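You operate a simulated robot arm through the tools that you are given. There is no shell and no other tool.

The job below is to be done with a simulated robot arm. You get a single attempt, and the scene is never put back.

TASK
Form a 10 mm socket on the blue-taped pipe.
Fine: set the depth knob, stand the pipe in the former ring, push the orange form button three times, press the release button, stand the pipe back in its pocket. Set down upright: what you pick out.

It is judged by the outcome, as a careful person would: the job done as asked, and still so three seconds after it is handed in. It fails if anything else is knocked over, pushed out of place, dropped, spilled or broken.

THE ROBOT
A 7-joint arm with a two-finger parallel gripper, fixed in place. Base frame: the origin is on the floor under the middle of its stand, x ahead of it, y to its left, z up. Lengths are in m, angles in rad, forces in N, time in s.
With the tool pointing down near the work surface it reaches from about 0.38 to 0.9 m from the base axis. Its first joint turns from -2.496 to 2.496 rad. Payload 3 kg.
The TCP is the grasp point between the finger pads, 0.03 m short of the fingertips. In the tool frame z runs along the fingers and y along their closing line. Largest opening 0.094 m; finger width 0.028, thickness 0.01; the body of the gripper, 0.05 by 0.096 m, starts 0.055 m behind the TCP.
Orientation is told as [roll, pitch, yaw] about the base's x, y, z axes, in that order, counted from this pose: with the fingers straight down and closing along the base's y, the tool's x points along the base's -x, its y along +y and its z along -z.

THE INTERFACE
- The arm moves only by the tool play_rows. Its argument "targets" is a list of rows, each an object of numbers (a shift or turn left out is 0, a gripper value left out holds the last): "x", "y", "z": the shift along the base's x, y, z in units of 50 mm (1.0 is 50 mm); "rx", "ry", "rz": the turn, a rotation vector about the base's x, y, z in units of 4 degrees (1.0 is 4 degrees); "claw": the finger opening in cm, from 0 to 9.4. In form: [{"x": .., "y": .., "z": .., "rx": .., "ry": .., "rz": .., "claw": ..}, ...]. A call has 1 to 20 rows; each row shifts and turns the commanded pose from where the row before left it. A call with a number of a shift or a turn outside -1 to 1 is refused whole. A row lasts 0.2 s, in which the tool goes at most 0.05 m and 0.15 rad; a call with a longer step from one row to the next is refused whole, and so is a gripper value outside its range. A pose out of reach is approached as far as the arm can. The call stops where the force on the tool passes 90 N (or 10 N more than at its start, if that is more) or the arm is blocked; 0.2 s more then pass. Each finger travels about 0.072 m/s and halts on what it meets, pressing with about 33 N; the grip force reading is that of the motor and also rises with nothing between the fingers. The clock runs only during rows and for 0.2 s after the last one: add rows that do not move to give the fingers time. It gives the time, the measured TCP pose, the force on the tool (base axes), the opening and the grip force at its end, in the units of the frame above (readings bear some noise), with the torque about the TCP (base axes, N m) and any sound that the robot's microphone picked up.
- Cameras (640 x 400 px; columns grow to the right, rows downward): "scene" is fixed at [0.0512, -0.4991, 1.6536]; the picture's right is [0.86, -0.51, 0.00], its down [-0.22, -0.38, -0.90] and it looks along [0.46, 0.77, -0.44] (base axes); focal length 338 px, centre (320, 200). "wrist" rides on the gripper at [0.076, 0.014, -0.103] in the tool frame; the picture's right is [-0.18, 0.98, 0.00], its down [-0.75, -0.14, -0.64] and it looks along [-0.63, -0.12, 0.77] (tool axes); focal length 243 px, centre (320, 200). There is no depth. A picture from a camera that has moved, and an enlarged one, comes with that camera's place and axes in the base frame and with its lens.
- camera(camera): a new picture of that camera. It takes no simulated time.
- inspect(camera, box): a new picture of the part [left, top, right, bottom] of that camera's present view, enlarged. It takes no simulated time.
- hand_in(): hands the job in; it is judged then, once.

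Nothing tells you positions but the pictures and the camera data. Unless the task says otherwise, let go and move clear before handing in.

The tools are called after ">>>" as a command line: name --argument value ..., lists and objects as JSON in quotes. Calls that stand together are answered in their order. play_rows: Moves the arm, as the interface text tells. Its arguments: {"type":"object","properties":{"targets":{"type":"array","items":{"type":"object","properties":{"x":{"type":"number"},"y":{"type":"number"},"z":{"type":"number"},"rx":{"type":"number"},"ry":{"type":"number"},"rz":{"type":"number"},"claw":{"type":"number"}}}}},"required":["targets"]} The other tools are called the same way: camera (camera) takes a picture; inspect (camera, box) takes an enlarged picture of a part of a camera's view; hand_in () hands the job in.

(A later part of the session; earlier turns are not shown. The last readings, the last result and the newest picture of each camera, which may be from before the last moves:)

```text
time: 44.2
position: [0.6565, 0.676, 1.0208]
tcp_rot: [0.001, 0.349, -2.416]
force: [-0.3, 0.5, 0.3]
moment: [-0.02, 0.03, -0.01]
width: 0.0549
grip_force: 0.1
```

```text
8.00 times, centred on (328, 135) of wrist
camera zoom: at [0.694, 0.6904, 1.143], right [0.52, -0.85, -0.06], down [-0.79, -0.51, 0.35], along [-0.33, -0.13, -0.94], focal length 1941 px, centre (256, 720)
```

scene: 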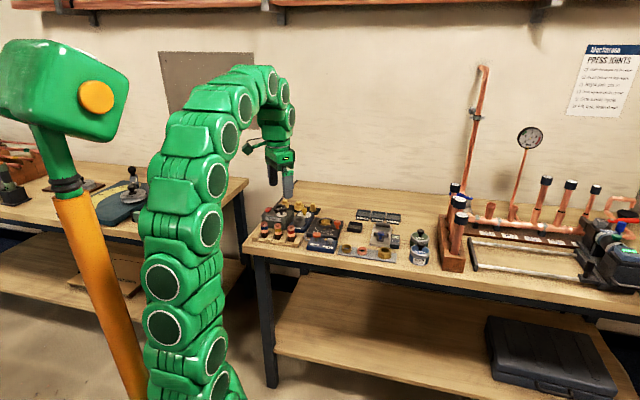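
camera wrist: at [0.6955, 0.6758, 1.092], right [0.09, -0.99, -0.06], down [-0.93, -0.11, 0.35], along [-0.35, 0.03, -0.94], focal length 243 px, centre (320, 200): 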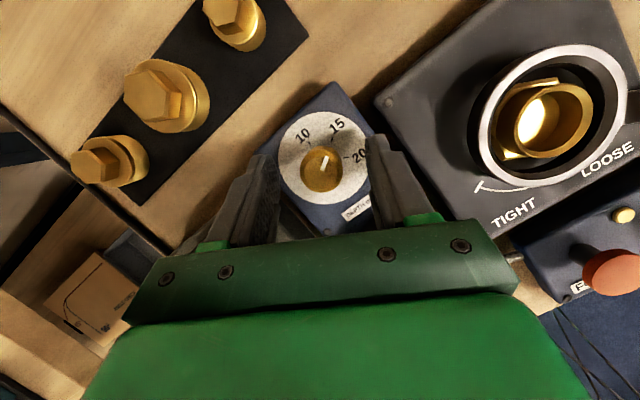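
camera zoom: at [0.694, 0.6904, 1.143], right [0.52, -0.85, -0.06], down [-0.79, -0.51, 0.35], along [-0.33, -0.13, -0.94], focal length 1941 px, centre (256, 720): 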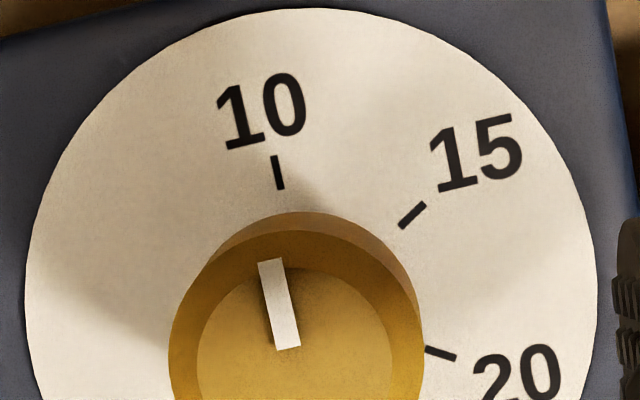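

The pointer is now on the 10 mark to within about a degree. Next I'll rise clear and move over the blue-taped pipe at the left end of the rack to measure it.

>>> play_rows --targets '[{"z": 0.5, "rz": 0.85}, {"z": 0.5}, {"x": -0.81, "y": -0.153}, {"x": -0.81, "y": -0.153}, {"x": -0.81, "y": -0.153}, {"x": -0.81, "y": -0.153}, {"x": -0.81, "y": -0.153}, {}]'

>>> camera --camera "wrist"

>>> camera --camera "scene"

```text
time: 46.2
position: [0.4549, 0.6321, 0.9934]
tcp_rot: [-0.163, 0.199, -2.411]
force: [-0.7, -0.5, 0.2]
moment: [-0.06, -0.04, 0.02]
width: 0.0551
grip_force: 0.1
out of reach, approached as far as the arm can: row 2
stopped in row 8: the arm was blocked; the commanded pose is now the measured one
```

```text
taken
camera wrist: at [0.5164, 0.6464, 1.1049], right [0.54, -0.82, -0.19], down [-0.67, -0.55, 0.5], along [-0.51, -0.14, -0.85], focal length 243 px, centre (320, 200)
```

wrist: 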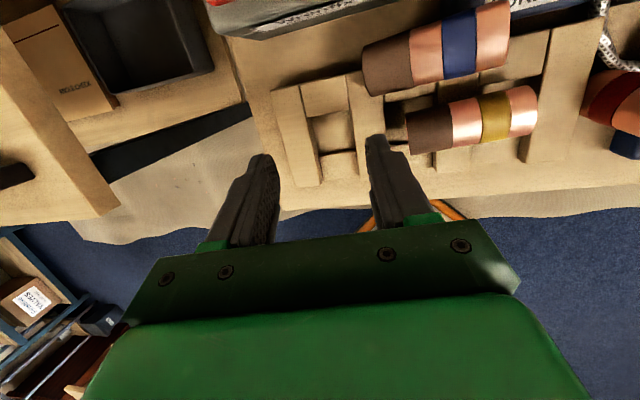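

```text
taken
```

scene: 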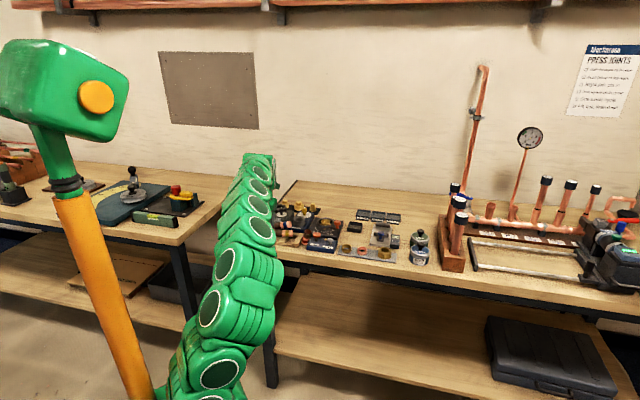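

Something went wrong: the rise was out of reach, the hand dropped during the sideways move, and it knocked pipes over in the rack. I'll stop and look closely before doing anything more.

>>> inspect --camera "scene" --box '[210, 140, 370, 260]'

>>> inspect --camera "scene" --box '[260, 190, 356, 260]'

>>> inspect --camera "wrist" --box '[240, 0, 640, 200]'

```text
3.33 times, centred on (290, 200) of scene
camera zoom: at [0.0512, -0.4991, 1.6536], right [0.86, -0.51, 0.0], down [-0.22, -0.38, -0.9], along [0.46, 0.77, -0.44], focal length 1126 px, centre (420, 200)
```

zoom: 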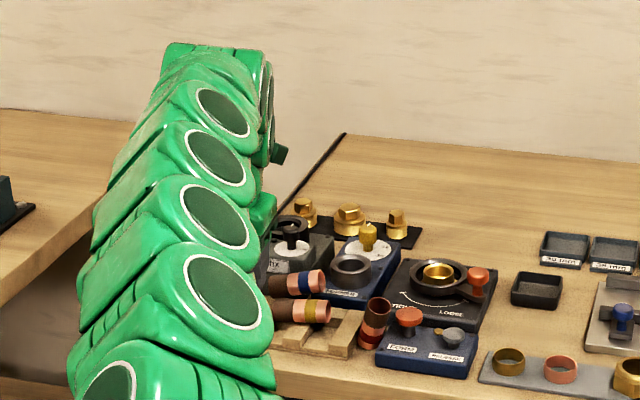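

```text
5.71 times, centred on (308, 225) of scene
camera zoom: at [0.0512, -0.4991, 1.6536], right [0.86, -0.51, 0.0], down [-0.22, -0.38, -0.9], along [0.46, 0.77, -0.44], focal length 1931 px, centre (389, 57)
```

zoom: 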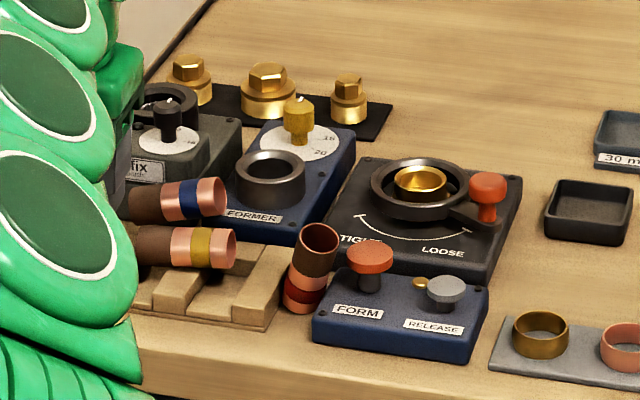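

```text
1.60 times, centred on (440, 100) of wrist
camera zoom: at [0.5164, 0.6464, 1.1049], right [0.54, -0.82, -0.19], down [-0.67, -0.55, 0.5], along [-0.51, -0.14, -0.85], focal length 388 px, centre (128, 360)
```

zoom: 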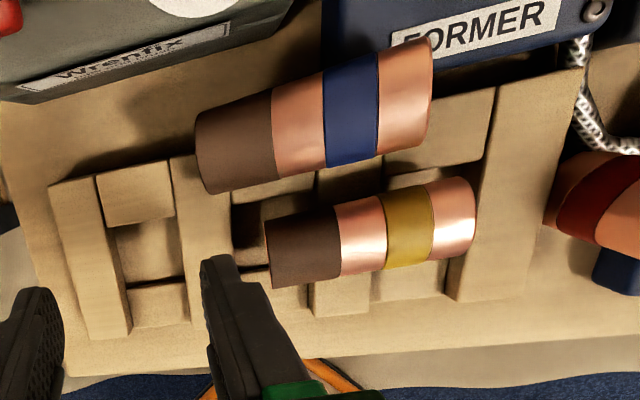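

The blue and yellow pipes are lying on the rack and the red one was pushed out to beside the FORM box, standing tilted and upside down. I'll lift straight up gently first, then restore everything.

>>> play_rows --targets '[{"z": 0.3}, {"z": 0.3}, {}]'

>>> camera --camera "wrist"

>>> inspect --camera "scene" --box '[210, 140, 370, 260]'

```text
time: 47.0
position: [0.4549, 0.632, 1.0233]
tcp_rot: [-0.162, 0.2, -2.41]
force: [0.3, 0.4, 0.6]
moment: [0.05, 0.01, 0.0]
width: 0.0549
grip_force: 0.2
```

```text
taken
camera wrist: at [0.5164, 0.6467, 1.1347], right [0.54, -0.82, -0.19], down [-0.67, -0.55, 0.49], along [-0.51, -0.14, -0.85], focal length 243 px, centre (320, 200)
```

wrist: 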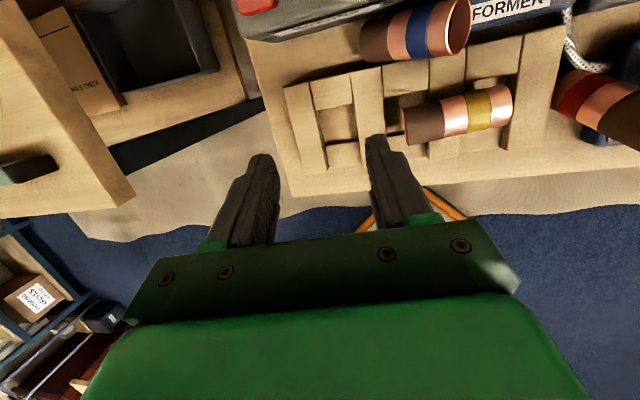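

```text
3.33 times, centred on (290, 200) of scene
camera zoom: at [0.0512, -0.4991, 1.6536], right [0.86, -0.51, 0.0], down [-0.22, -0.38, -0.9], along [0.46, 0.77, -0.44], focal length 1126 px, centre (420, 200)
```

zoom: 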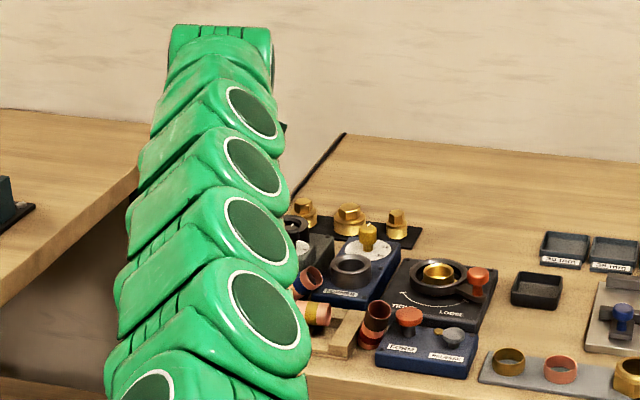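

>>> play_rows --targets '[{"z": 0.4}, {"z": 0.4}, {"z": 0.4}, {"rx": -0.91, "ry": 0.1385}, {"rx": -0.91, "ry": 0.1385}, {"rx": -0.91, "ry": 0.1385}, {"rx": -0.91, "ry": 0.1385}, {"x": -0.5, "y": -0.5}, {"x": -0.5, "y": -0.5, "z": 0.3}, {"z": 0.3}, {}]'

>>> camera --camera "wrist"

>>> camera --camera "scene"

```text
time: 49.4
position: [0.4042, 0.5831, 1.1142]
tcp_rot: [0.0, -0.002, -2.392]
force: [-0.4, 0.1, 0.4]
moment: [-0.01, 0.0, 0.04]
width: 0.055
grip_force: 0.1
```

```text
taken
camera wrist: at [0.47, 0.6249, 1.2158], right [0.53, -0.85, 0.0], down [-0.65, -0.41, 0.64], along [-0.54, -0.34, -0.77], focal length 243 px, centre (320, 200)
```

wrist: 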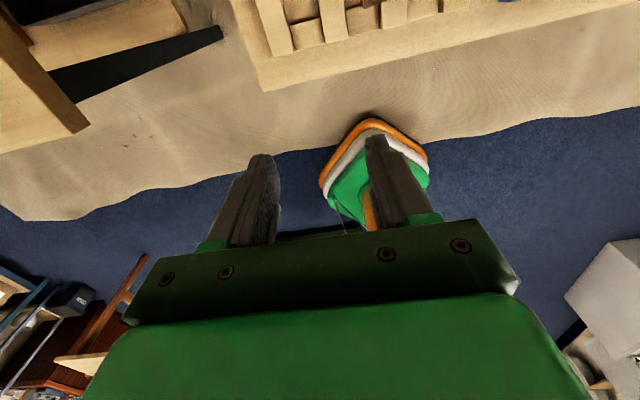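

```text
taken
```

scene: 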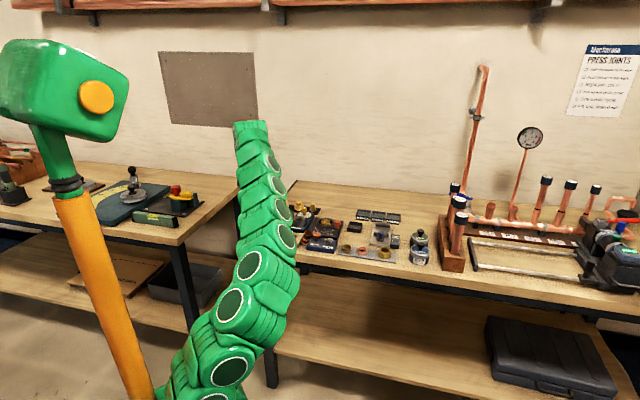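

>>> play_rows --targets '[{"rz": -1}, {"rz": -1}, {"rz": -1}, {"rz": -1}, {"rz": -1}, {"rz": -1}, {"rz": -1}, {"rz": -1}, {"rz": -1}, {"rz": -1}, {"rz": -1}, {"rz": -1}, {"rz": -1}, {"rz": -1}, {"rz": -1}, {"rz": -1}, {"rz": -1}, {"rz": -1}, {"rz": -1}, {"rz": -1}]'

>>> play_rows --targets '[{"rz": -1}, {"rz": -1}, {"rz": -1}, {"rz": -1}, {"rz": -1}, {"rz": -1}, {"rz": -1}, {"rz": -1}, {"rz": -1}, {"rz": -1}, {"rz": -1}, {"rz": -1}, {"rz": -1}, {"rz": -1}, {"rz": -1}, {"rz": -1}, {"rz": -1}, {"rz": -1}, {"rz": -1}, {"rz": -1}]'

>>> play_rows --targets '[{"rz": -1}, {"rz": -1}, {"rz": -1}, {"rz": -1}, {"rz": -0.48}, {}]'

>>> camera --camera "wrist"

>>> camera --camera "scene"

```text
time: 53.6
position: [0.4032, 0.5834, 1.1129]
tcp_rot: [-0.002, -0.002, 2.493]
force: [0.2, -0.9, -0.3]
moment: [0.0, -0.02, -0.01]
width: 0.055
grip_force: 0.0
```

```text
time: 57.8
position: [0.4039, 0.5822, 1.1148]
tcp_rot: [-0.002, -0.003, 1.096]
force: [-0.1, 0.9, -1.0]
moment: [-0.02, -0.02, 0.01]
width: 0.0552
grip_force: 0.1
```

```text
time: 59.2
position: [0.4046, 0.5822, 1.1135]
tcp_rot: [-0.002, 0.001, 0.782]
force: [0.6, 0.0, -0.6]
moment: [0.02, -0.01, 0.02]
width: 0.0549
grip_force: 0.1
```

```text
taken
camera wrist: at [0.3403, 0.5391, 1.2155], right [-0.56, 0.83, 0.0], down [0.63, 0.43, 0.64], along [0.53, 0.36, -0.77], focal length 243 px, centre (320, 200)
```

wrist: 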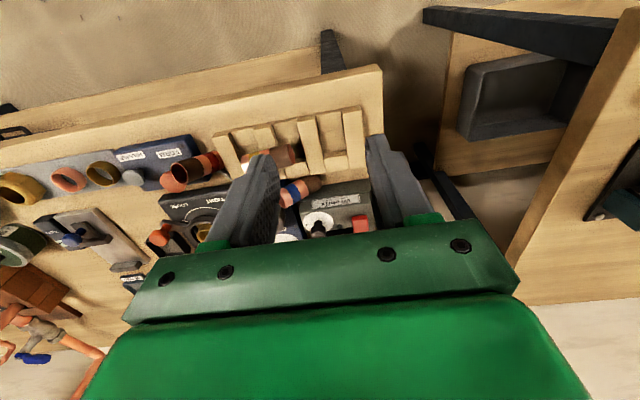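

```text
taken
```

scene: 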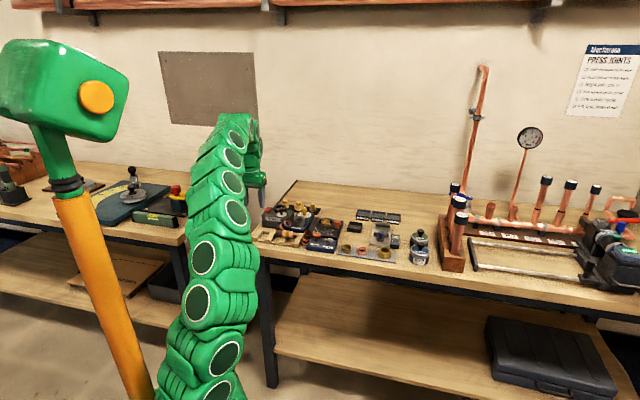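

The hand is clear and back in its natural posture. I'll examine where each pipe now lies.

>>> inspect --camera "scene" --box '[245, 195, 341, 255]'

>>> inspect --camera "wrist" --box '[140, 90, 400, 252]'

```text
6.67 times, centred on (293, 225) of scene
camera zoom: at [0.0512, -0.4991, 1.6536], right [0.86, -0.51, 0.0], down [-0.22, -0.38, -0.9], along [0.46, 0.77, -0.44], focal length 2253 px, centre (500, 33)
```

zoom: 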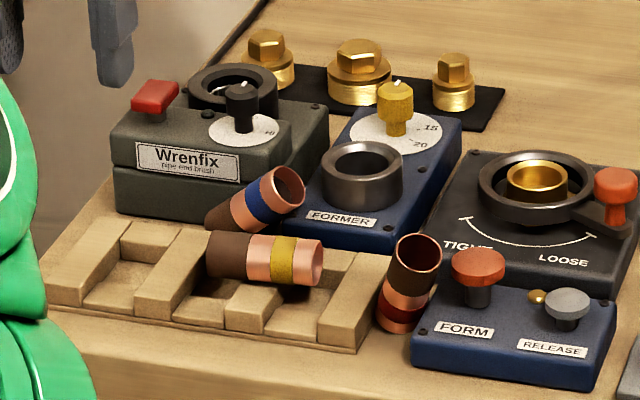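

```text
2.46 times, centred on (270, 171) of wrist
camera zoom: at [0.3403, 0.5391, 1.2155], right [-0.56, 0.83, 0.0], down [0.63, 0.43, 0.64], along [0.53, 0.36, -0.77], focal length 597 px, centre (443, 271)
```

zoom: 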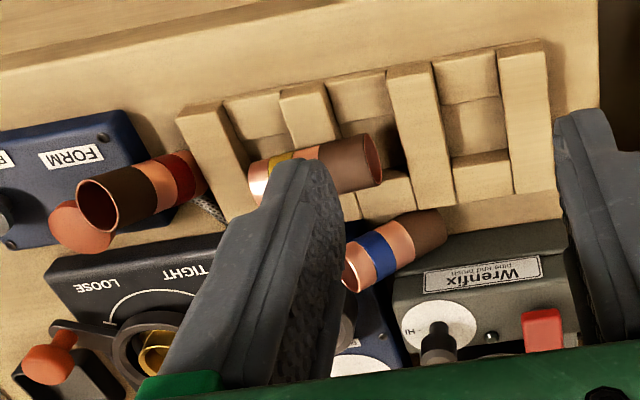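

Nothing but the three pipes has moved: blue leans in the gap behind the rack, yellow lies across the rack, and red stands tilted and inverted against the FORM box. I'll get measuring views before I pick them up.

>>> play_rows --targets '[{"x": 0.5, "y": -0.5, "z": 0.5, "claw": 9.4}, {"x": 0.5, "y": -0.5, "z": 0.5}, {"x": 0.3, "y": -0.3}, {}]'

>>> camera --camera "wrist"

>>> inspect --camera "wrist" --box '[200, 60, 420, 198]'

```text
time: 60.2
position: [0.469, 0.5169, 1.1642]
tcp_rot: [-0.003, -0.002, 0.785]
force: [-0.3, -0.2, -0.1]
moment: [0.01, 0.01, -0.01]
width: 0.0941
grip_force: 0.1
```

```text
taken
camera wrist: at [0.4057, 0.4737, 1.2659], right [-0.56, 0.83, 0.0], down [0.63, 0.43, 0.64], along [0.53, 0.36, -0.77], focal length 243 px, centre (320, 200)
```

wrist: 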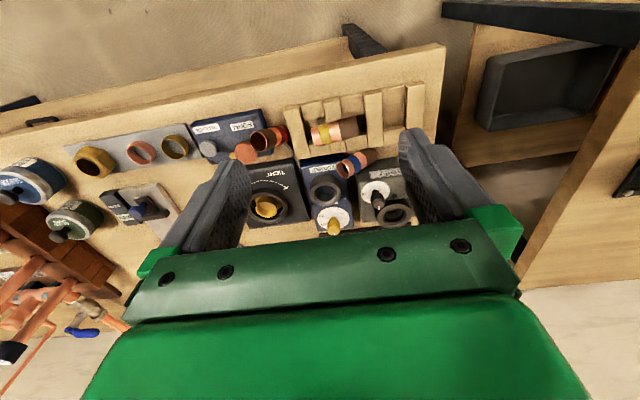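

```text
2.90 times, centred on (310, 129) of wrist
camera zoom: at [0.4057, 0.4737, 1.2659], right [-0.56, 0.83, 0.0], down [0.63, 0.43, 0.64], along [0.53, 0.36, -0.77], focal length 703 px, centre (349, 406)
```

zoom: 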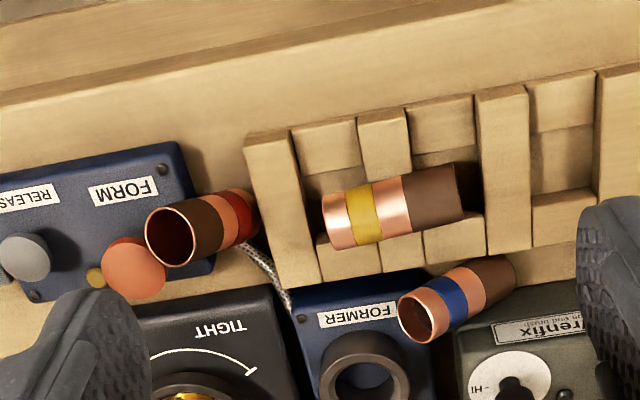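

The rack's teeth, pockets and all three pipe positions are worked out now. Plan: upright the yellow and red pipes one at a time and return them to their own pockets, then do the blue pipe's job. I'll first turn the hand so that it closes front-to-back and test leaning it over in free air.

>>> play_rows --targets '[{"rz": 1}, {"rz": 1}, {"rz": 1}, {"rz": 1}, {"rz": 1}, {"rz": 1}, {"rz": 1}, {"rz": 1}, {"rz": 1}, {"rz": 1}, {"rz": 1}, {"rz": 1}, {"rz": 1}, {"rz": 1}, {"rz": 1}, {"rz": 1}, {"rz": 1}, {"rz": 1}, {"rz": 1}, {"rz": 1}]'

>>> play_rows --targets '[{"rz": 1}, {"rz": 1}, {"rz": 0.5}, {"x": -0.4, "y": 0.4}, {"x": -0.4, "y": 0.4}, {}]'

>>> camera --camera "wrist"

>>> inspect --camera "scene" --box '[200, 100, 360, 260]'

```text
time: 64.4
position: [0.4686, 0.5177, 1.1636]
tcp_rot: [-0.001, 0.002, 2.182]
force: [-1.0, 0.5, -0.6]
moment: [0.0, 0.0, -0.02]
width: 0.094
grip_force: 0.0
```

```text
time: 65.8
position: [0.4284, 0.5576, 1.1642]
tcp_rot: [0.001, 0.001, 2.355]
force: [0.3, 0.2, -0.1]
moment: [0.02, 0.01, 0.01]
width: 0.0939
grip_force: 0.1
```

```text
taken
camera wrist: at [0.4732, 0.4939, 1.2657], right [-0.83, -0.56, 0.0], down [-0.43, 0.63, 0.64], along [-0.36, 0.53, -0.77], focal length 243 px, centre (320, 200)
```

wrist: 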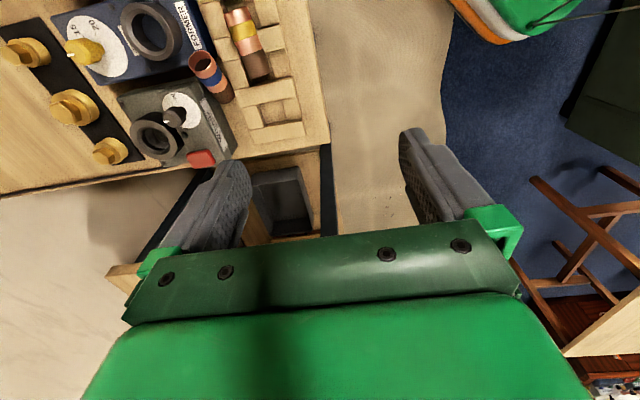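

```text
2.50 times, centred on (280, 180) of scene
camera zoom: at [0.0512, -0.4991, 1.6536], right [0.86, -0.51, 0.0], down [-0.22, -0.38, -0.9], along [0.46, 0.77, -0.44], focal length 845 px, centre (420, 250)
```

zoom: 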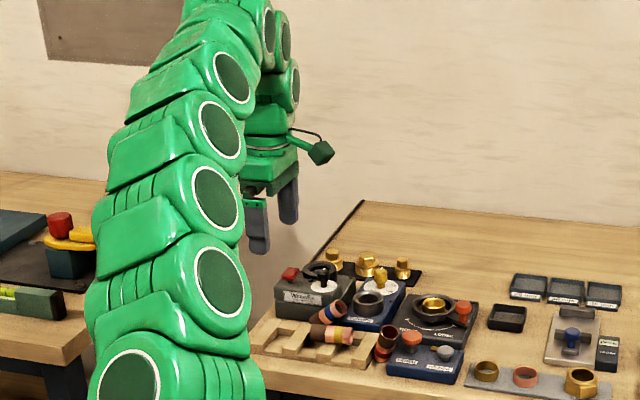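

>>> play_rows --targets '[{"rx": -0.7071, "ry": -0.7071}, {"rx": -0.7071, "ry": -0.7071}, {"rx": -0.7071, "ry": -0.7071}, {"rx": -0.7071, "ry": -0.7071}, {"rx": -0.7071, "ry": -0.7071}, {"rx": -0.7071, "ry": -0.7071}, {"rx": -0.7071, "ry": -0.7071}, {"rx": -0.7071, "ry": -0.7071}, {"rx": -0.7071, "ry": -0.7071}, {"rx": -0.7071, "ry": -0.7071}, {"rx": -0.7071, "ry": -0.7071}, {"rx": -0.7071, "ry": -0.7071}, {}]'

>>> inspect --camera "scene" --box '[200, 100, 360, 260]'

>>> camera --camera "wrist"

```text
time: 68.6
position: [0.4293, 0.5574, 1.1633]
tcp_rot: [-0.002, 0.838, 2.355]
force: [0.8, 0.1, 0.2]
moment: [0.01, 0.0, 0.02]
width: 0.0938
grip_force: 0.1
```

```text
2.50 times, centred on (280, 180) of scene
camera zoom: at [0.0512, -0.4991, 1.6536], right [0.86, -0.51, 0.0], down [-0.22, -0.38, -0.9], along [0.46, 0.77, -0.44], focal length 845 px, centre (420, 250)
```

zoom: 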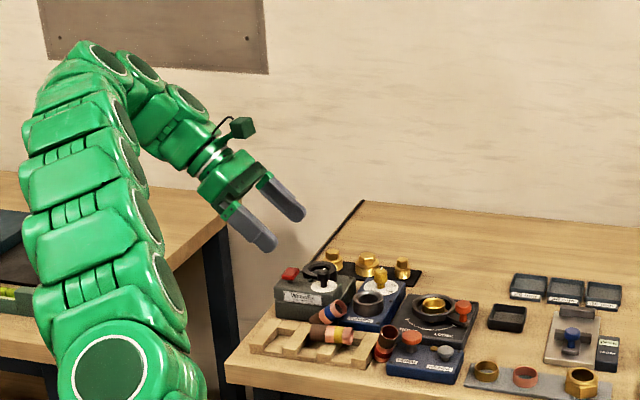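

```text
taken
camera wrist: at [0.4016, 0.5658, 1.2886], right [-0.78, -0.61, -0.14], down [-0.59, 0.79, -0.13], along [0.19, -0.02, -0.98], focal length 243 px, centre (320, 200)
```

wrist: 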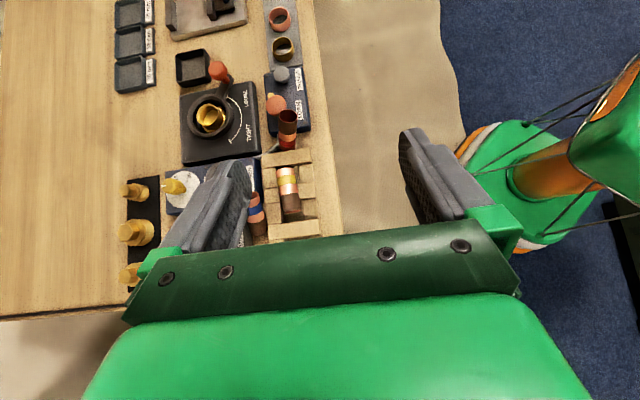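

The 48° lean works and gives a fine top view. I'll see how far it can lean.

>>> play_rows --targets '[{"rx": -0.7071, "ry": -0.7071}, {"rx": -0.7071, "ry": -0.7071}, {"rx": -0.7071, "ry": -0.7071}, {"rx": -0.7071, "ry": -0.7071}, {"rx": -0.7071, "ry": -0.7071}, {"rx": -0.7071, "ry": -0.7071}, {}]'

>>> inspect --camera "scene" --box '[200, 100, 360, 260]'

>>> inspect --camera "wrist" --box '[160, 40, 420, 202]'

```text
time: 70.2
position: [0.4292, 0.551, 1.1471]
tcp_rot: [-0.001, 1.257, 2.357]
force: [0.4, 0.5, -0.1]
moment: [-0.02, 0.03, -0.01]
width: 0.0939
grip_force: 0.1
out of reach, approached as far as the arm can: row 5, 6
```

```text
2.50 times, centred on (280, 180) of scene
camera zoom: at [0.0512, -0.4991, 1.6536], right [0.86, -0.51, 0.0], down [-0.22, -0.38, -0.9], along [0.46, 0.77, -0.44], focal length 845 px, centre (420, 250)
```

zoom: 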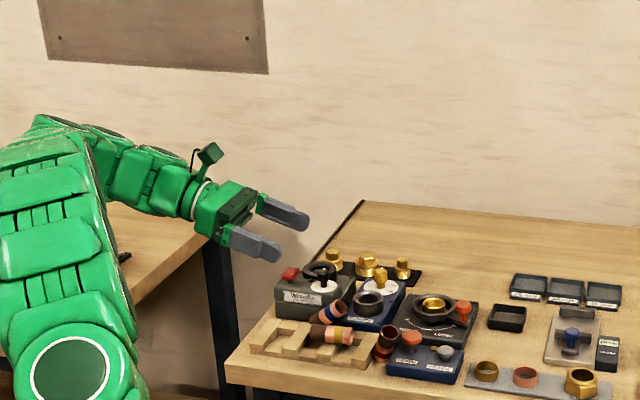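

```text
2.46 times, centred on (290, 121) of wrist
camera zoom: at [0.3665, 0.5927, 1.2502], right [-0.73, -0.66, -0.18], down [-0.5, 0.7, -0.52], along [0.46, -0.29, -0.84], focal length 597 px, centre (394, 394)
```

zoom: 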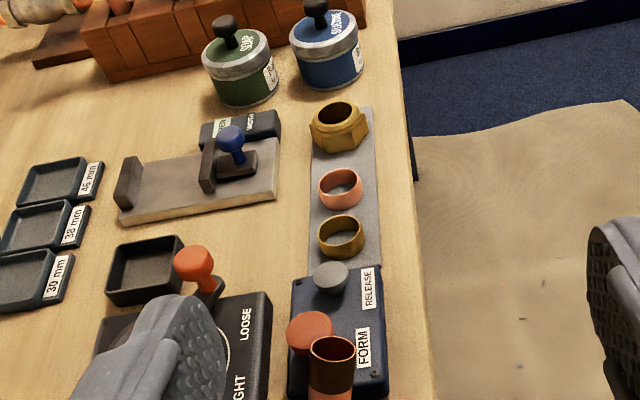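

>>> play_rows --targets '[{"rx": 0.7071, "ry": 0.7071}, {"rx": 0.7071, "ry": 0.7071}, {"rx": 0.7071, "ry": 0.7071}, {"rx": 0.7071, "ry": 0.7071}, {"rx": 0.7071, "ry": 0.7071}, {"rx": 0.7071, "ry": 0.7071}, {"rx": 0.7071, "ry": 0.7071}, {"rx": 0.7071, "ry": 0.7071}, {"rx": 0.7071, "ry": 0.7071}, {"rx": 0.7071, "ry": 0.7071}, {"rx": 0.7071, "ry": 0.7071}, {"rx": 0.7071, "ry": 0.7071}, {"rx": 0.7071, "ry": 0.7071}, {"rx": 0.7071, "ry": 0.7071}, {"rx": 0.7071, "ry": 0.7071}, {"rx": 0.7071, "ry": 0.7071}, {"rx": 0.7071, "ry": 0.7071}, {"rx": 0.7071, "ry": 0.7071}, {}]'

>>> play_rows --targets '[{"rx": 0.7071, "ry": 0.7071}, {"rx": 0.7071, "ry": 0.7071}, {"rx": 0.7071, "ry": 0.7071}, {"rx": 0.7071, "ry": 0.7071}, {"rx": 0.7071, "ry": 0.7071}, {"rx": 0.7071, "ry": 0.7071}, {"rx": 0.7071, "ry": 0.7071}, {"rx": 0.7071, "ry": 0.7071}, {"rx": 0.7071, "ry": 0.7071}, {"rx": 0.7071, "ry": 0.7071}, {"rx": 0.7071, "ry": 0.7071}, {}]'

>>> inspect --camera "scene" --box '[200, 100, 360, 260]'

>>> camera --camera "wrist"

```text
time: 74.2
position: [0.4289, 0.5502, 1.1467]
tcp_rot: [-0.002, -0.002, 2.355]
force: [0.1, 0.1, -0.1]
moment: [-0.01, 0.02, 0.0]
width: 0.0936
grip_force: 0.1
```

```text
time: 76.8
position: [0.4287, 0.5513, 1.1468]
tcp_rot: [-0.001, -0.769, 2.356]
force: [-0.2, 0.8, 1.2]
moment: [-0.02, -0.01, 0.0]
width: 0.094
grip_force: 0.0
```

```text
2.50 times, centred on (280, 180) of scene
camera zoom: at [0.0512, -0.4991, 1.6536], right [0.86, -0.51, 0.0], down [-0.22, -0.38, -0.9], along [0.46, 0.77, -0.44], focal length 845 px, centre (420, 250)
```

zoom: 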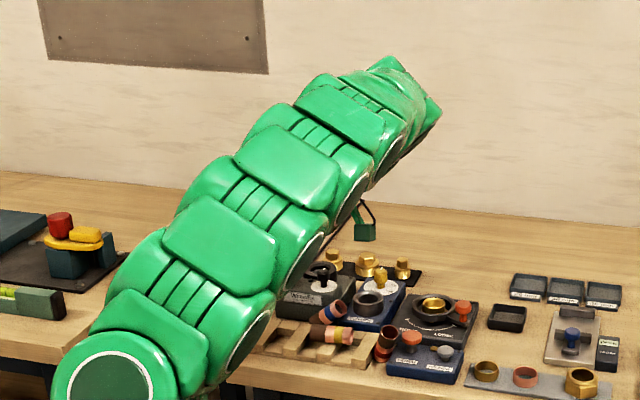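

```text
taken
camera wrist: at [0.5079, 0.4515, 1.1673], right [-0.79, -0.6, 0.13], down [0.03, 0.17, 0.99], along [-0.61, 0.78, -0.11], focal length 243 px, centre (320, 200)
```

wrist: 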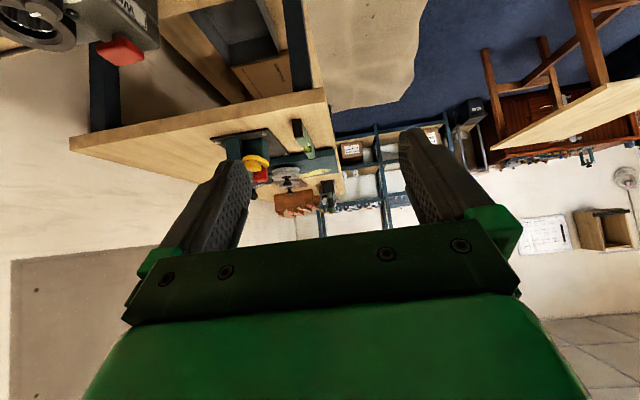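

Leaning right folds the forearm down over the rack, which likely caused the knock, so I'll only lean left and use small checked moves. Back to vertical and over the yellow pipe for a close look.

>>> play_rows --targets '[{"rx": -0.7071, "ry": -0.7071}, {"rx": -0.7071, "ry": -0.7071}, {"rx": -0.7071, "ry": -0.7071}, {"rx": -0.7071, "ry": -0.7071}, {"rx": -0.7071, "ry": -0.7071}, {"rx": -0.7071, "ry": -0.7071}, {"rx": -0.7071, "ry": -0.7071}, {"rx": -0.7071, "ry": -0.7071}, {"rx": -0.7071, "ry": -0.7071}, {"rx": -0.7071, "ry": -0.7071}, {"rx": -0.7071, "ry": -0.7071}, {}]'

>>> inspect --camera "scene" --box '[200, 100, 360, 260]'

```text
time: 79.4
position: [0.4295, 0.551, 1.1472]
tcp_rot: [-0.001, -0.001, 2.354]
force: [-0.5, -0.9, -0.8]
moment: [-0.02, -0.01, 0.01]
width: 0.0938
grip_force: 0.2
```

```text
2.50 times, centred on (280, 180) of scene
camera zoom: at [0.0512, -0.4991, 1.6536], right [0.86, -0.51, 0.0], down [-0.22, -0.38, -0.9], along [0.46, 0.77, -0.44], focal length 845 px, centre (420, 250)
```

zoom: 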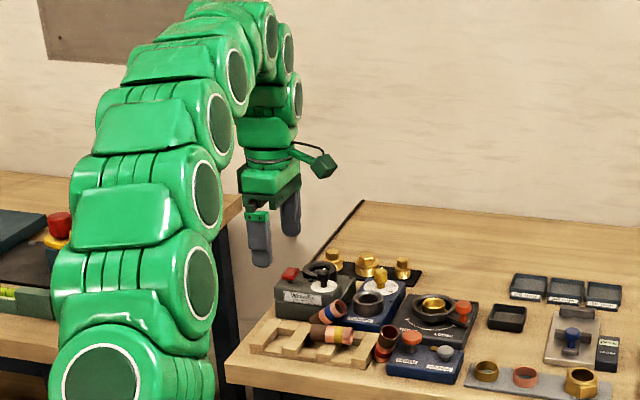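

>>> play_rows --targets '[{"x": 0.46, "y": -0.019}, {"x": 0.46, "y": -0.019}, {"x": 0.46, "y": -0.019}, {"z": -0.5}, {"z": -0.5}, {}]'

>>> camera --camera "wrist"

>>> inspect --camera "wrist" --box '[220, 20, 412, 140]'

>>> inspect --camera "scene" --box '[220, 140, 380, 260]'

```text
time: 80.8
position: [0.4986, 0.5473, 1.0983]
tcp_rot: [-0.002, -0.002, 2.354]
force: [-0.1, -0.4, 0.7]
moment: [0.01, 0.02, -0.02]
width: 0.0937
grip_force: 0.2
```

```text
taken
camera wrist: at [0.542, 0.4839, 1.1998], right [-0.83, -0.56, 0.0], down [-0.43, 0.63, 0.64], along [-0.36, 0.53, -0.77], focal length 243 px, centre (320, 200)
```

wrist: 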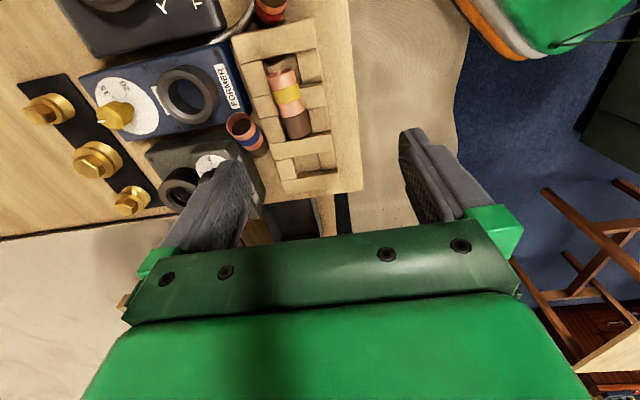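

```text
3.33 times, centred on (316, 80) of wrist
camera zoom: at [0.542, 0.4839, 1.1998], right [-0.83, -0.56, 0.0], down [-0.43, 0.63, 0.64], along [-0.36, 0.53, -0.77], focal length 809 px, centre (333, 600)
```

zoom: 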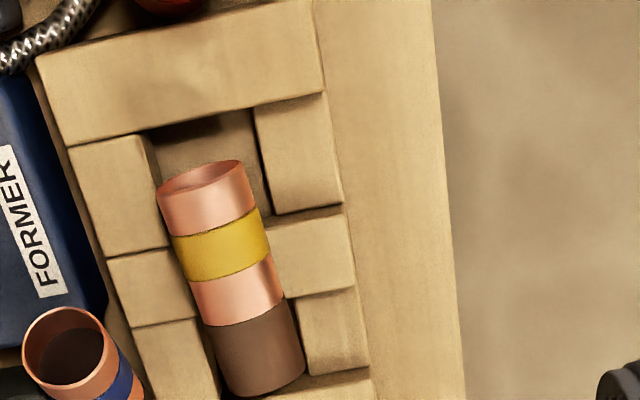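

```text
3.33 times, centred on (300, 200) of scene
camera zoom: at [0.0512, -0.4991, 1.6536], right [0.86, -0.51, 0.0], down [-0.22, -0.38, -0.9], along [0.46, 0.77, -0.44], focal length 1126 px, centre (387, 200)
```

zoom: 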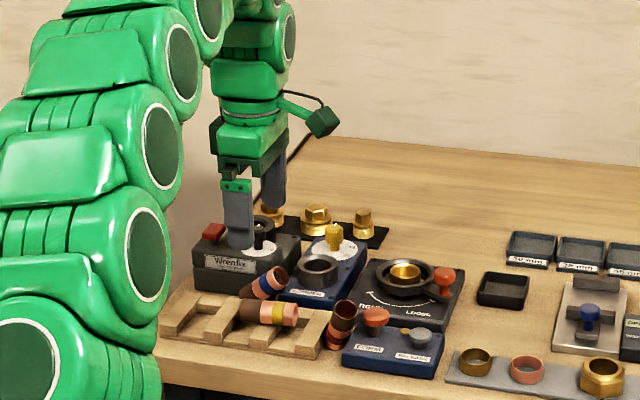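

>>> play_rows --targets '[{"x": 0.3, "y": 0.2, "rz": 1, "claw": 4.2}, {"x": 0.287, "y": 0.206}, {"z": -0.5}, {"z": -0.5}, {"z": -0.5}, {}]'

>>> camera --camera "wrist"

>>> inspect --camera "scene" --box '[245, 175, 341, 255]'

```text
time: 82.2
position: [0.5274, 0.5681, 1.0219]
tcp_rot: [-0.001, 0.0, 2.426]
force: [0.2, 0.1, -0.5]
moment: [0.01, 0.01, 0.01]
width: 0.0421
grip_force: 0.1
```

```text
taken
camera wrist: at [0.5752, 0.5073, 1.124], right [-0.78, -0.62, 0.0], down [-0.48, 0.6, 0.64], along [-0.4, 0.5, -0.77], focal length 243 px, centre (320, 200)
```

wrist: 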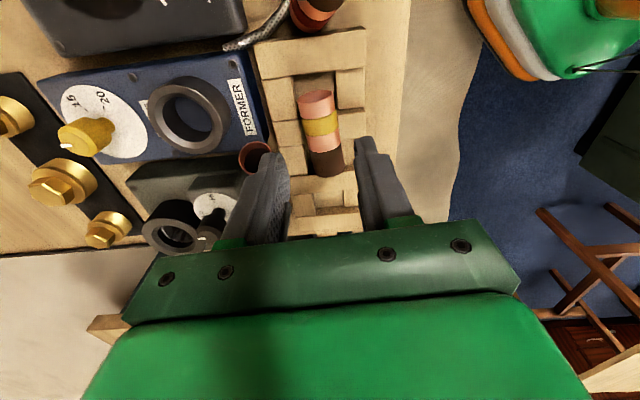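

```text
5.00 times, centred on (293, 215) of scene
camera zoom: at [0.0512, -0.4991, 1.6536], right [0.86, -0.51, 0.0], down [-0.22, -0.38, -0.9], along [0.46, 0.77, -0.44], focal length 1690 px, centre (455, 125)
```

zoom: 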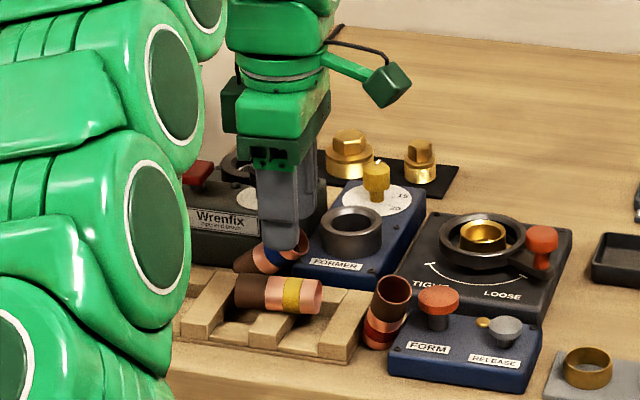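

>>> play_rows --targets '[{"z": -0.4}, {"z": -0.4}, {"z": -0.4}, {"z": -0.2}, {}]'

>>> inspect --camera "wrist" --box '[220, 60, 412, 180]'

>>> inspect --camera "scene" --box '[265, 205, 329, 245]'

```text
time: 83.4
position: [0.5269, 0.5673, 0.9518]
tcp_rot: [0.001, 0.0, 2.426]
force: [0.1, -0.6, 0.5]
moment: [0.01, -0.02, 0.03]
width: 0.0418
grip_force: 0.1
```

```text
3.33 times, centred on (316, 120) of wrist
camera zoom: at [0.5751, 0.5072, 1.0537], right [-0.78, -0.62, 0.0], down [-0.48, 0.6, 0.64], along [-0.4, 0.5, -0.77], focal length 809 px, centre (333, 467)
```

zoom: 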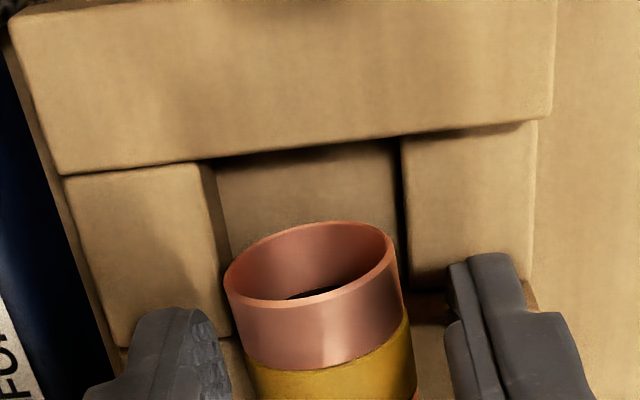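

```text
10.00 times, centred on (297, 225) of scene
camera zoom: at [0.0512, -0.4991, 1.6536], right [0.86, -0.51, 0.0], down [-0.22, -0.38, -0.9], along [0.46, 0.77, -0.44], focal length 3380 px, centre (550, -50)
```

zoom: 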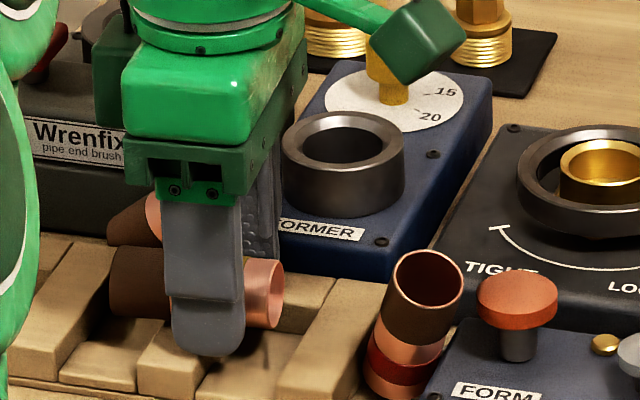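

>>> play_rows --targets '[{"claw": 2.0}, {}, {}, {}]'

>>> inspect --camera "scene" --box '[265, 205, 329, 245]'

```text
time: 84.4
position: [0.5281, 0.5684, 0.9517]
tcp_rot: [-0.001, 0.001, 2.426]
force: [-0.7, 0.6, 0.5]
moment: [-0.01, -0.01, 0.02]
width: 0.0265
grip_force: 33.2
```

```text
10.00 times, centred on (297, 225) of scene
camera zoom: at [0.0512, -0.4991, 1.6536], right [0.86, -0.51, 0.0], down [-0.22, -0.38, -0.9], along [0.46, 0.77, -0.44], focal length 3380 px, centre (550, -50)
```

zoom: 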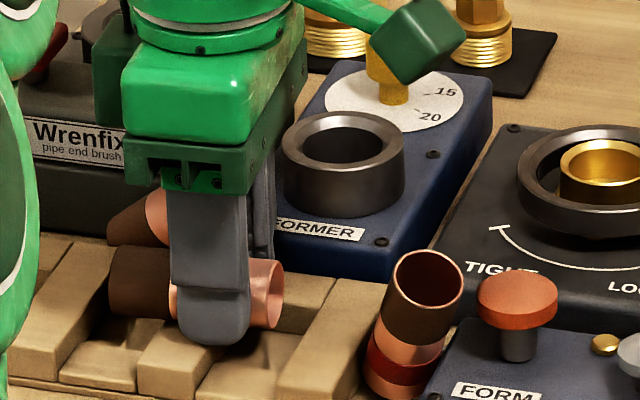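

Yellow is gripped. I'll lift it straight up in small steps and check.

>>> play_rows --targets '[{"z": 0.4}, {"z": 0.4}, {"z": 0.5}, {"z": 0.5}, {"z": 0.4}, {}]'

>>> inspect --camera "scene" --box '[235, 165, 347, 255]'

>>> camera --camera "wrist"

```text
time: 85.8
position: [0.5274, 0.5682, 1.0613]
tcp_rot: [-0.002, 0.001, 2.426]
force: [-0.8, 0.4, -0.2]
moment: [0.01, -0.01, 0.04]
width: 0.0261
grip_force: 33.4
```

```text
4.44 times, centred on (291, 210) of scene
camera zoom: at [0.0512, -0.4991, 1.6536], right [0.86, -0.51, 0.0], down [-0.22, -0.38, -0.9], along [0.46, 0.77, -0.44], focal length 1502 px, centre (449, 156)
```

zoom: 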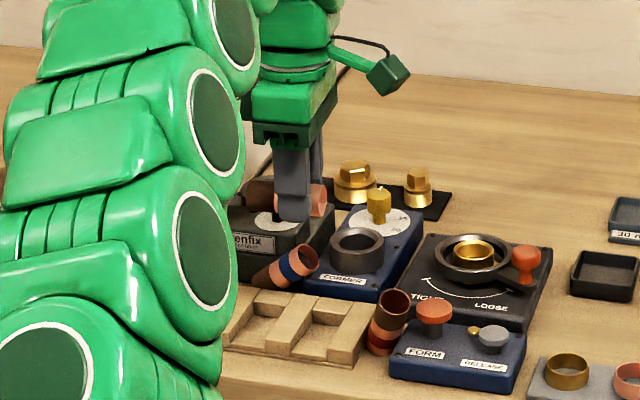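

```text
taken
camera wrist: at [0.5758, 0.5077, 1.1636], right [-0.78, -0.62, 0.0], down [-0.48, 0.6, 0.64], along [-0.4, 0.5, -0.77], focal length 243 px, centre (320, 200)
```

wrist: 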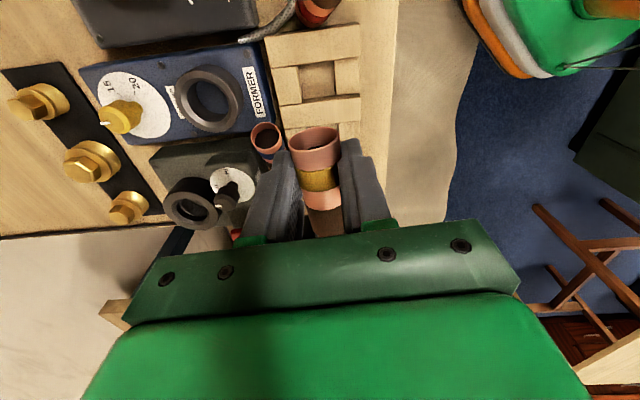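

Yellow is held firmly. I'll straighten the yaw, move left over its pocket at height, and begin leaning the hand left so that its brown end swings down.

>>> play_rows --targets '[{"rz": -1, "x": -0.35, "y": 0.35}, {"x": -0.34, "y": 0.34}, {"rx": -0.7071, "ry": -0.7071}, {"rx": -0.7071, "ry": -0.7071}, {"rx": -0.7071, "ry": -0.7071}, {"rx": -0.7071, "ry": -0.7071}, {"rx": -0.7071, "ry": -0.7071}, {"rx": -0.7071, "ry": -0.7071}, {"rx": -0.7071, "ry": -0.7071}, {"rx": -0.7071, "ry": -0.7071}, {"rx": -0.7071, "ry": -0.7071}, {"rx": -0.7071, "ry": -0.7071}, {}]'

>>> camera --camera "wrist"

>>> inspect --camera "scene" --box '[200, 120, 360, 260]'

```text
time: 88.6
position: [0.4919, 0.6032, 1.0623]
tcp_rot: [-0.003, 0.699, 2.356]
force: [0.1, -0.1, -0.3]
moment: [0.05, 0.03, 0.02]
width: 0.0264
grip_force: 32.7
```

```text
taken
camera wrist: at [0.4771, 0.598, 1.1889], right [-0.79, -0.6, -0.12], down [-0.6, 0.8, 0.01], along [0.09, 0.08, -0.99], focal length 243 px, centre (320, 200)
```

wrist: 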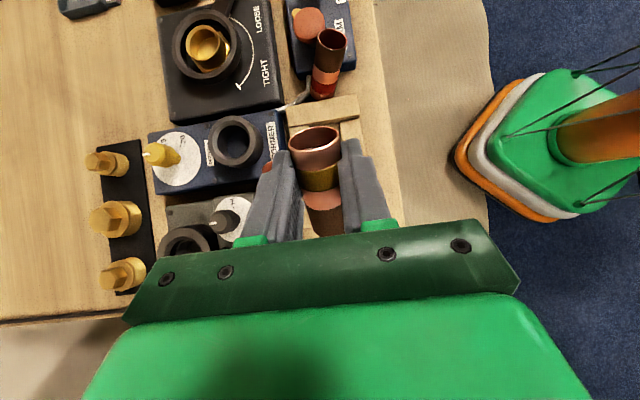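

```text
2.86 times, centred on (280, 190) of scene
camera zoom: at [0.0512, -0.4991, 1.6536], right [0.86, -0.51, 0.0], down [-0.22, -0.38, -0.9], along [0.46, 0.77, -0.44], focal length 966 px, centre (434, 229)
```

zoom: 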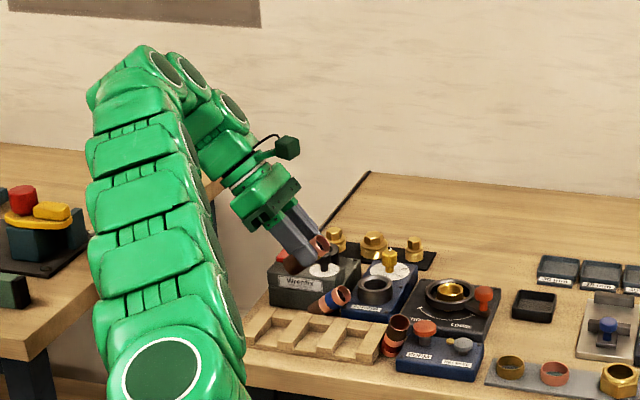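

>>> play_rows --targets '[{"rx": -0.7071, "ry": -0.7071}, {"rx": -0.7071, "ry": -0.7071}, {"rx": -0.7071, "ry": -0.7071}, {"rx": -0.7071, "ry": -0.7071}, {"rx": -0.7071, "ry": -0.7071}, {"rx": -0.7071, "ry": -0.7071}, {}]'

>>> inspect --camera "scene" --box '[200, 120, 360, 260]'

>>> camera --camera "wrist"

```text
time: 90.2
position: [0.4936, 0.6033, 1.0627]
tcp_rot: [-0.003, 1.117, 2.356]
force: [0.1, -0.6, -1.2]
moment: [0.02, -0.02, 0.0]
width: 0.026
grip_force: 32.8
```

```text
2.86 times, centred on (280, 190) of scene
camera zoom: at [0.0512, -0.4991, 1.6536], right [0.86, -0.51, 0.0], down [-0.22, -0.38, -0.9], along [0.46, 0.77, -0.44], focal length 966 px, centre (434, 229)
```

zoom: 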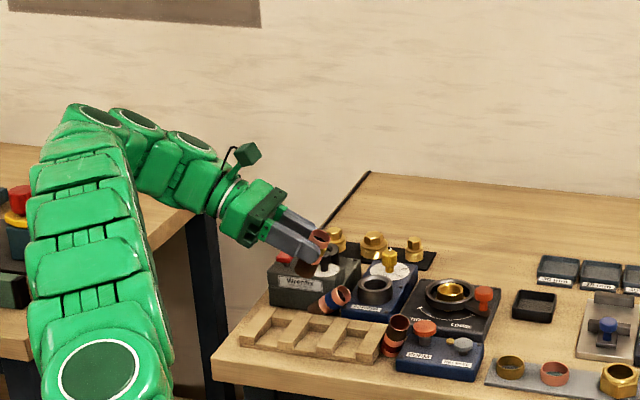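

```text
taken
camera wrist: at [0.4409, 0.6342, 1.1749], right [-0.75, -0.64, -0.17], down [-0.54, 0.74, -0.4], along [0.38, -0.21, -0.9], focal length 243 px, centre (320, 200)
```

wrist: 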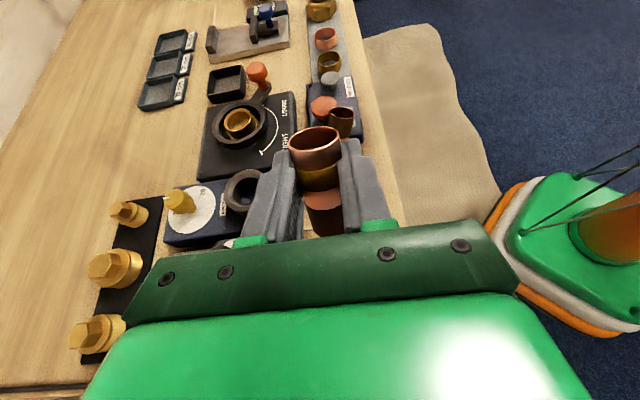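

>>> play_rows --targets '[{"rx": -0.7071, "ry": -0.7071}, {"rx": -0.7071, "ry": -0.7071}, {}]'

>>> play_rows --targets '[{"z": -0.4}, {"z": -0.4}, {}]'

>>> inspect --camera "scene" --box '[200, 120, 360, 260]'

>>> inspect --camera "wrist" --box '[240, 100, 432, 220]'

```text
time: 91.0
position: [0.4924, 0.6025, 1.062]
tcp_rot: [-0.002, 1.256, 2.357]
force: [-0.3, 0.3, 0.5]
moment: [-0.01, -0.01, -0.01]
width: 0.0265
grip_force: 32.4
```

```text
time: 91.8
position: [0.4938, 0.6022, 1.0225]
tcp_rot: [-0.004, 1.257, 2.354]
force: [0.2, 0.1, 0.2]
moment: [0.01, 0.01, 0.02]
width: 0.0262
grip_force: 33.6
```

```text
2.86 times, centred on (280, 190) of scene
camera zoom: at [0.0512, -0.4991, 1.6536], right [0.86, -0.51, 0.0], down [-0.22, -0.38, -0.9], along [0.46, 0.77, -0.44], focal length 966 px, centre (434, 229)
```

zoom: 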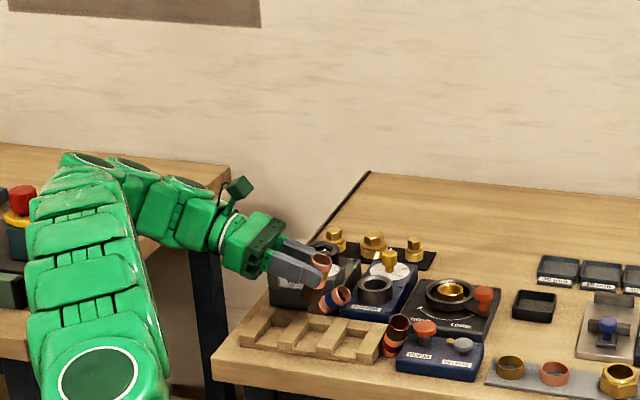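

```text
3.33 times, centred on (336, 160) of wrist
camera zoom: at [0.4307, 0.6446, 1.1258], right [-0.73, -0.66, -0.18], down [-0.5, 0.7, -0.52], along [0.46, -0.29, -0.84], focal length 809 px, centre (267, 333)
```

zoom: 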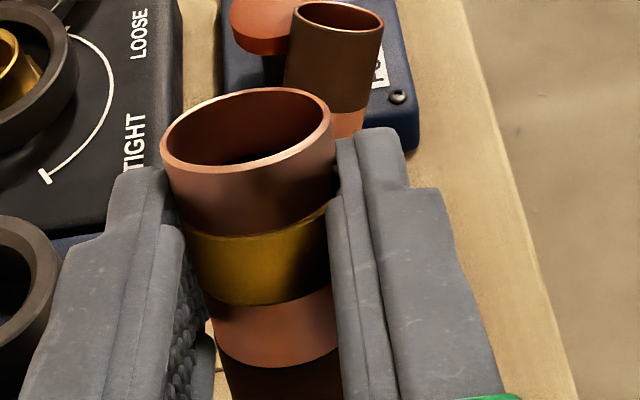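

>>> play_rows --targets '[{"rx": -0.7071, "ry": -0.7071}, {}]'

>>> play_rows --targets '[{"rx": -0.7071, "ry": -0.7071}, {}]'

>>> inspect --camera "scene" --box '[245, 175, 341, 255]'

```text
time: 92.4
position: [0.4934, 0.6025, 1.0221]
tcp_rot: [-0.005, 1.326, 2.355]
force: [0.2, 0.1, -0.8]
moment: [0.0, -0.01, 0.02]
width: 0.0263
grip_force: 33.0
```

```text
time: 93.0
position: [0.4929, 0.6026, 1.022]
tcp_rot: [-0.004, 1.398, 2.352]
force: [0.2, -0.4, -0.3]
moment: [0.01, 0.03, 0.01]
width: 0.0263
grip_force: 33.0
```

```text
5.00 times, centred on (293, 215) of scene
camera zoom: at [0.0512, -0.4991, 1.6536], right [0.86, -0.51, 0.0], down [-0.22, -0.38, -0.9], along [0.46, 0.77, -0.44], focal length 1690 px, centre (455, 125)
```

zoom: 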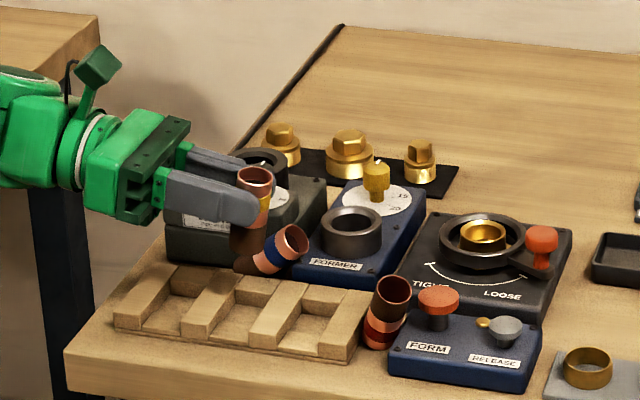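

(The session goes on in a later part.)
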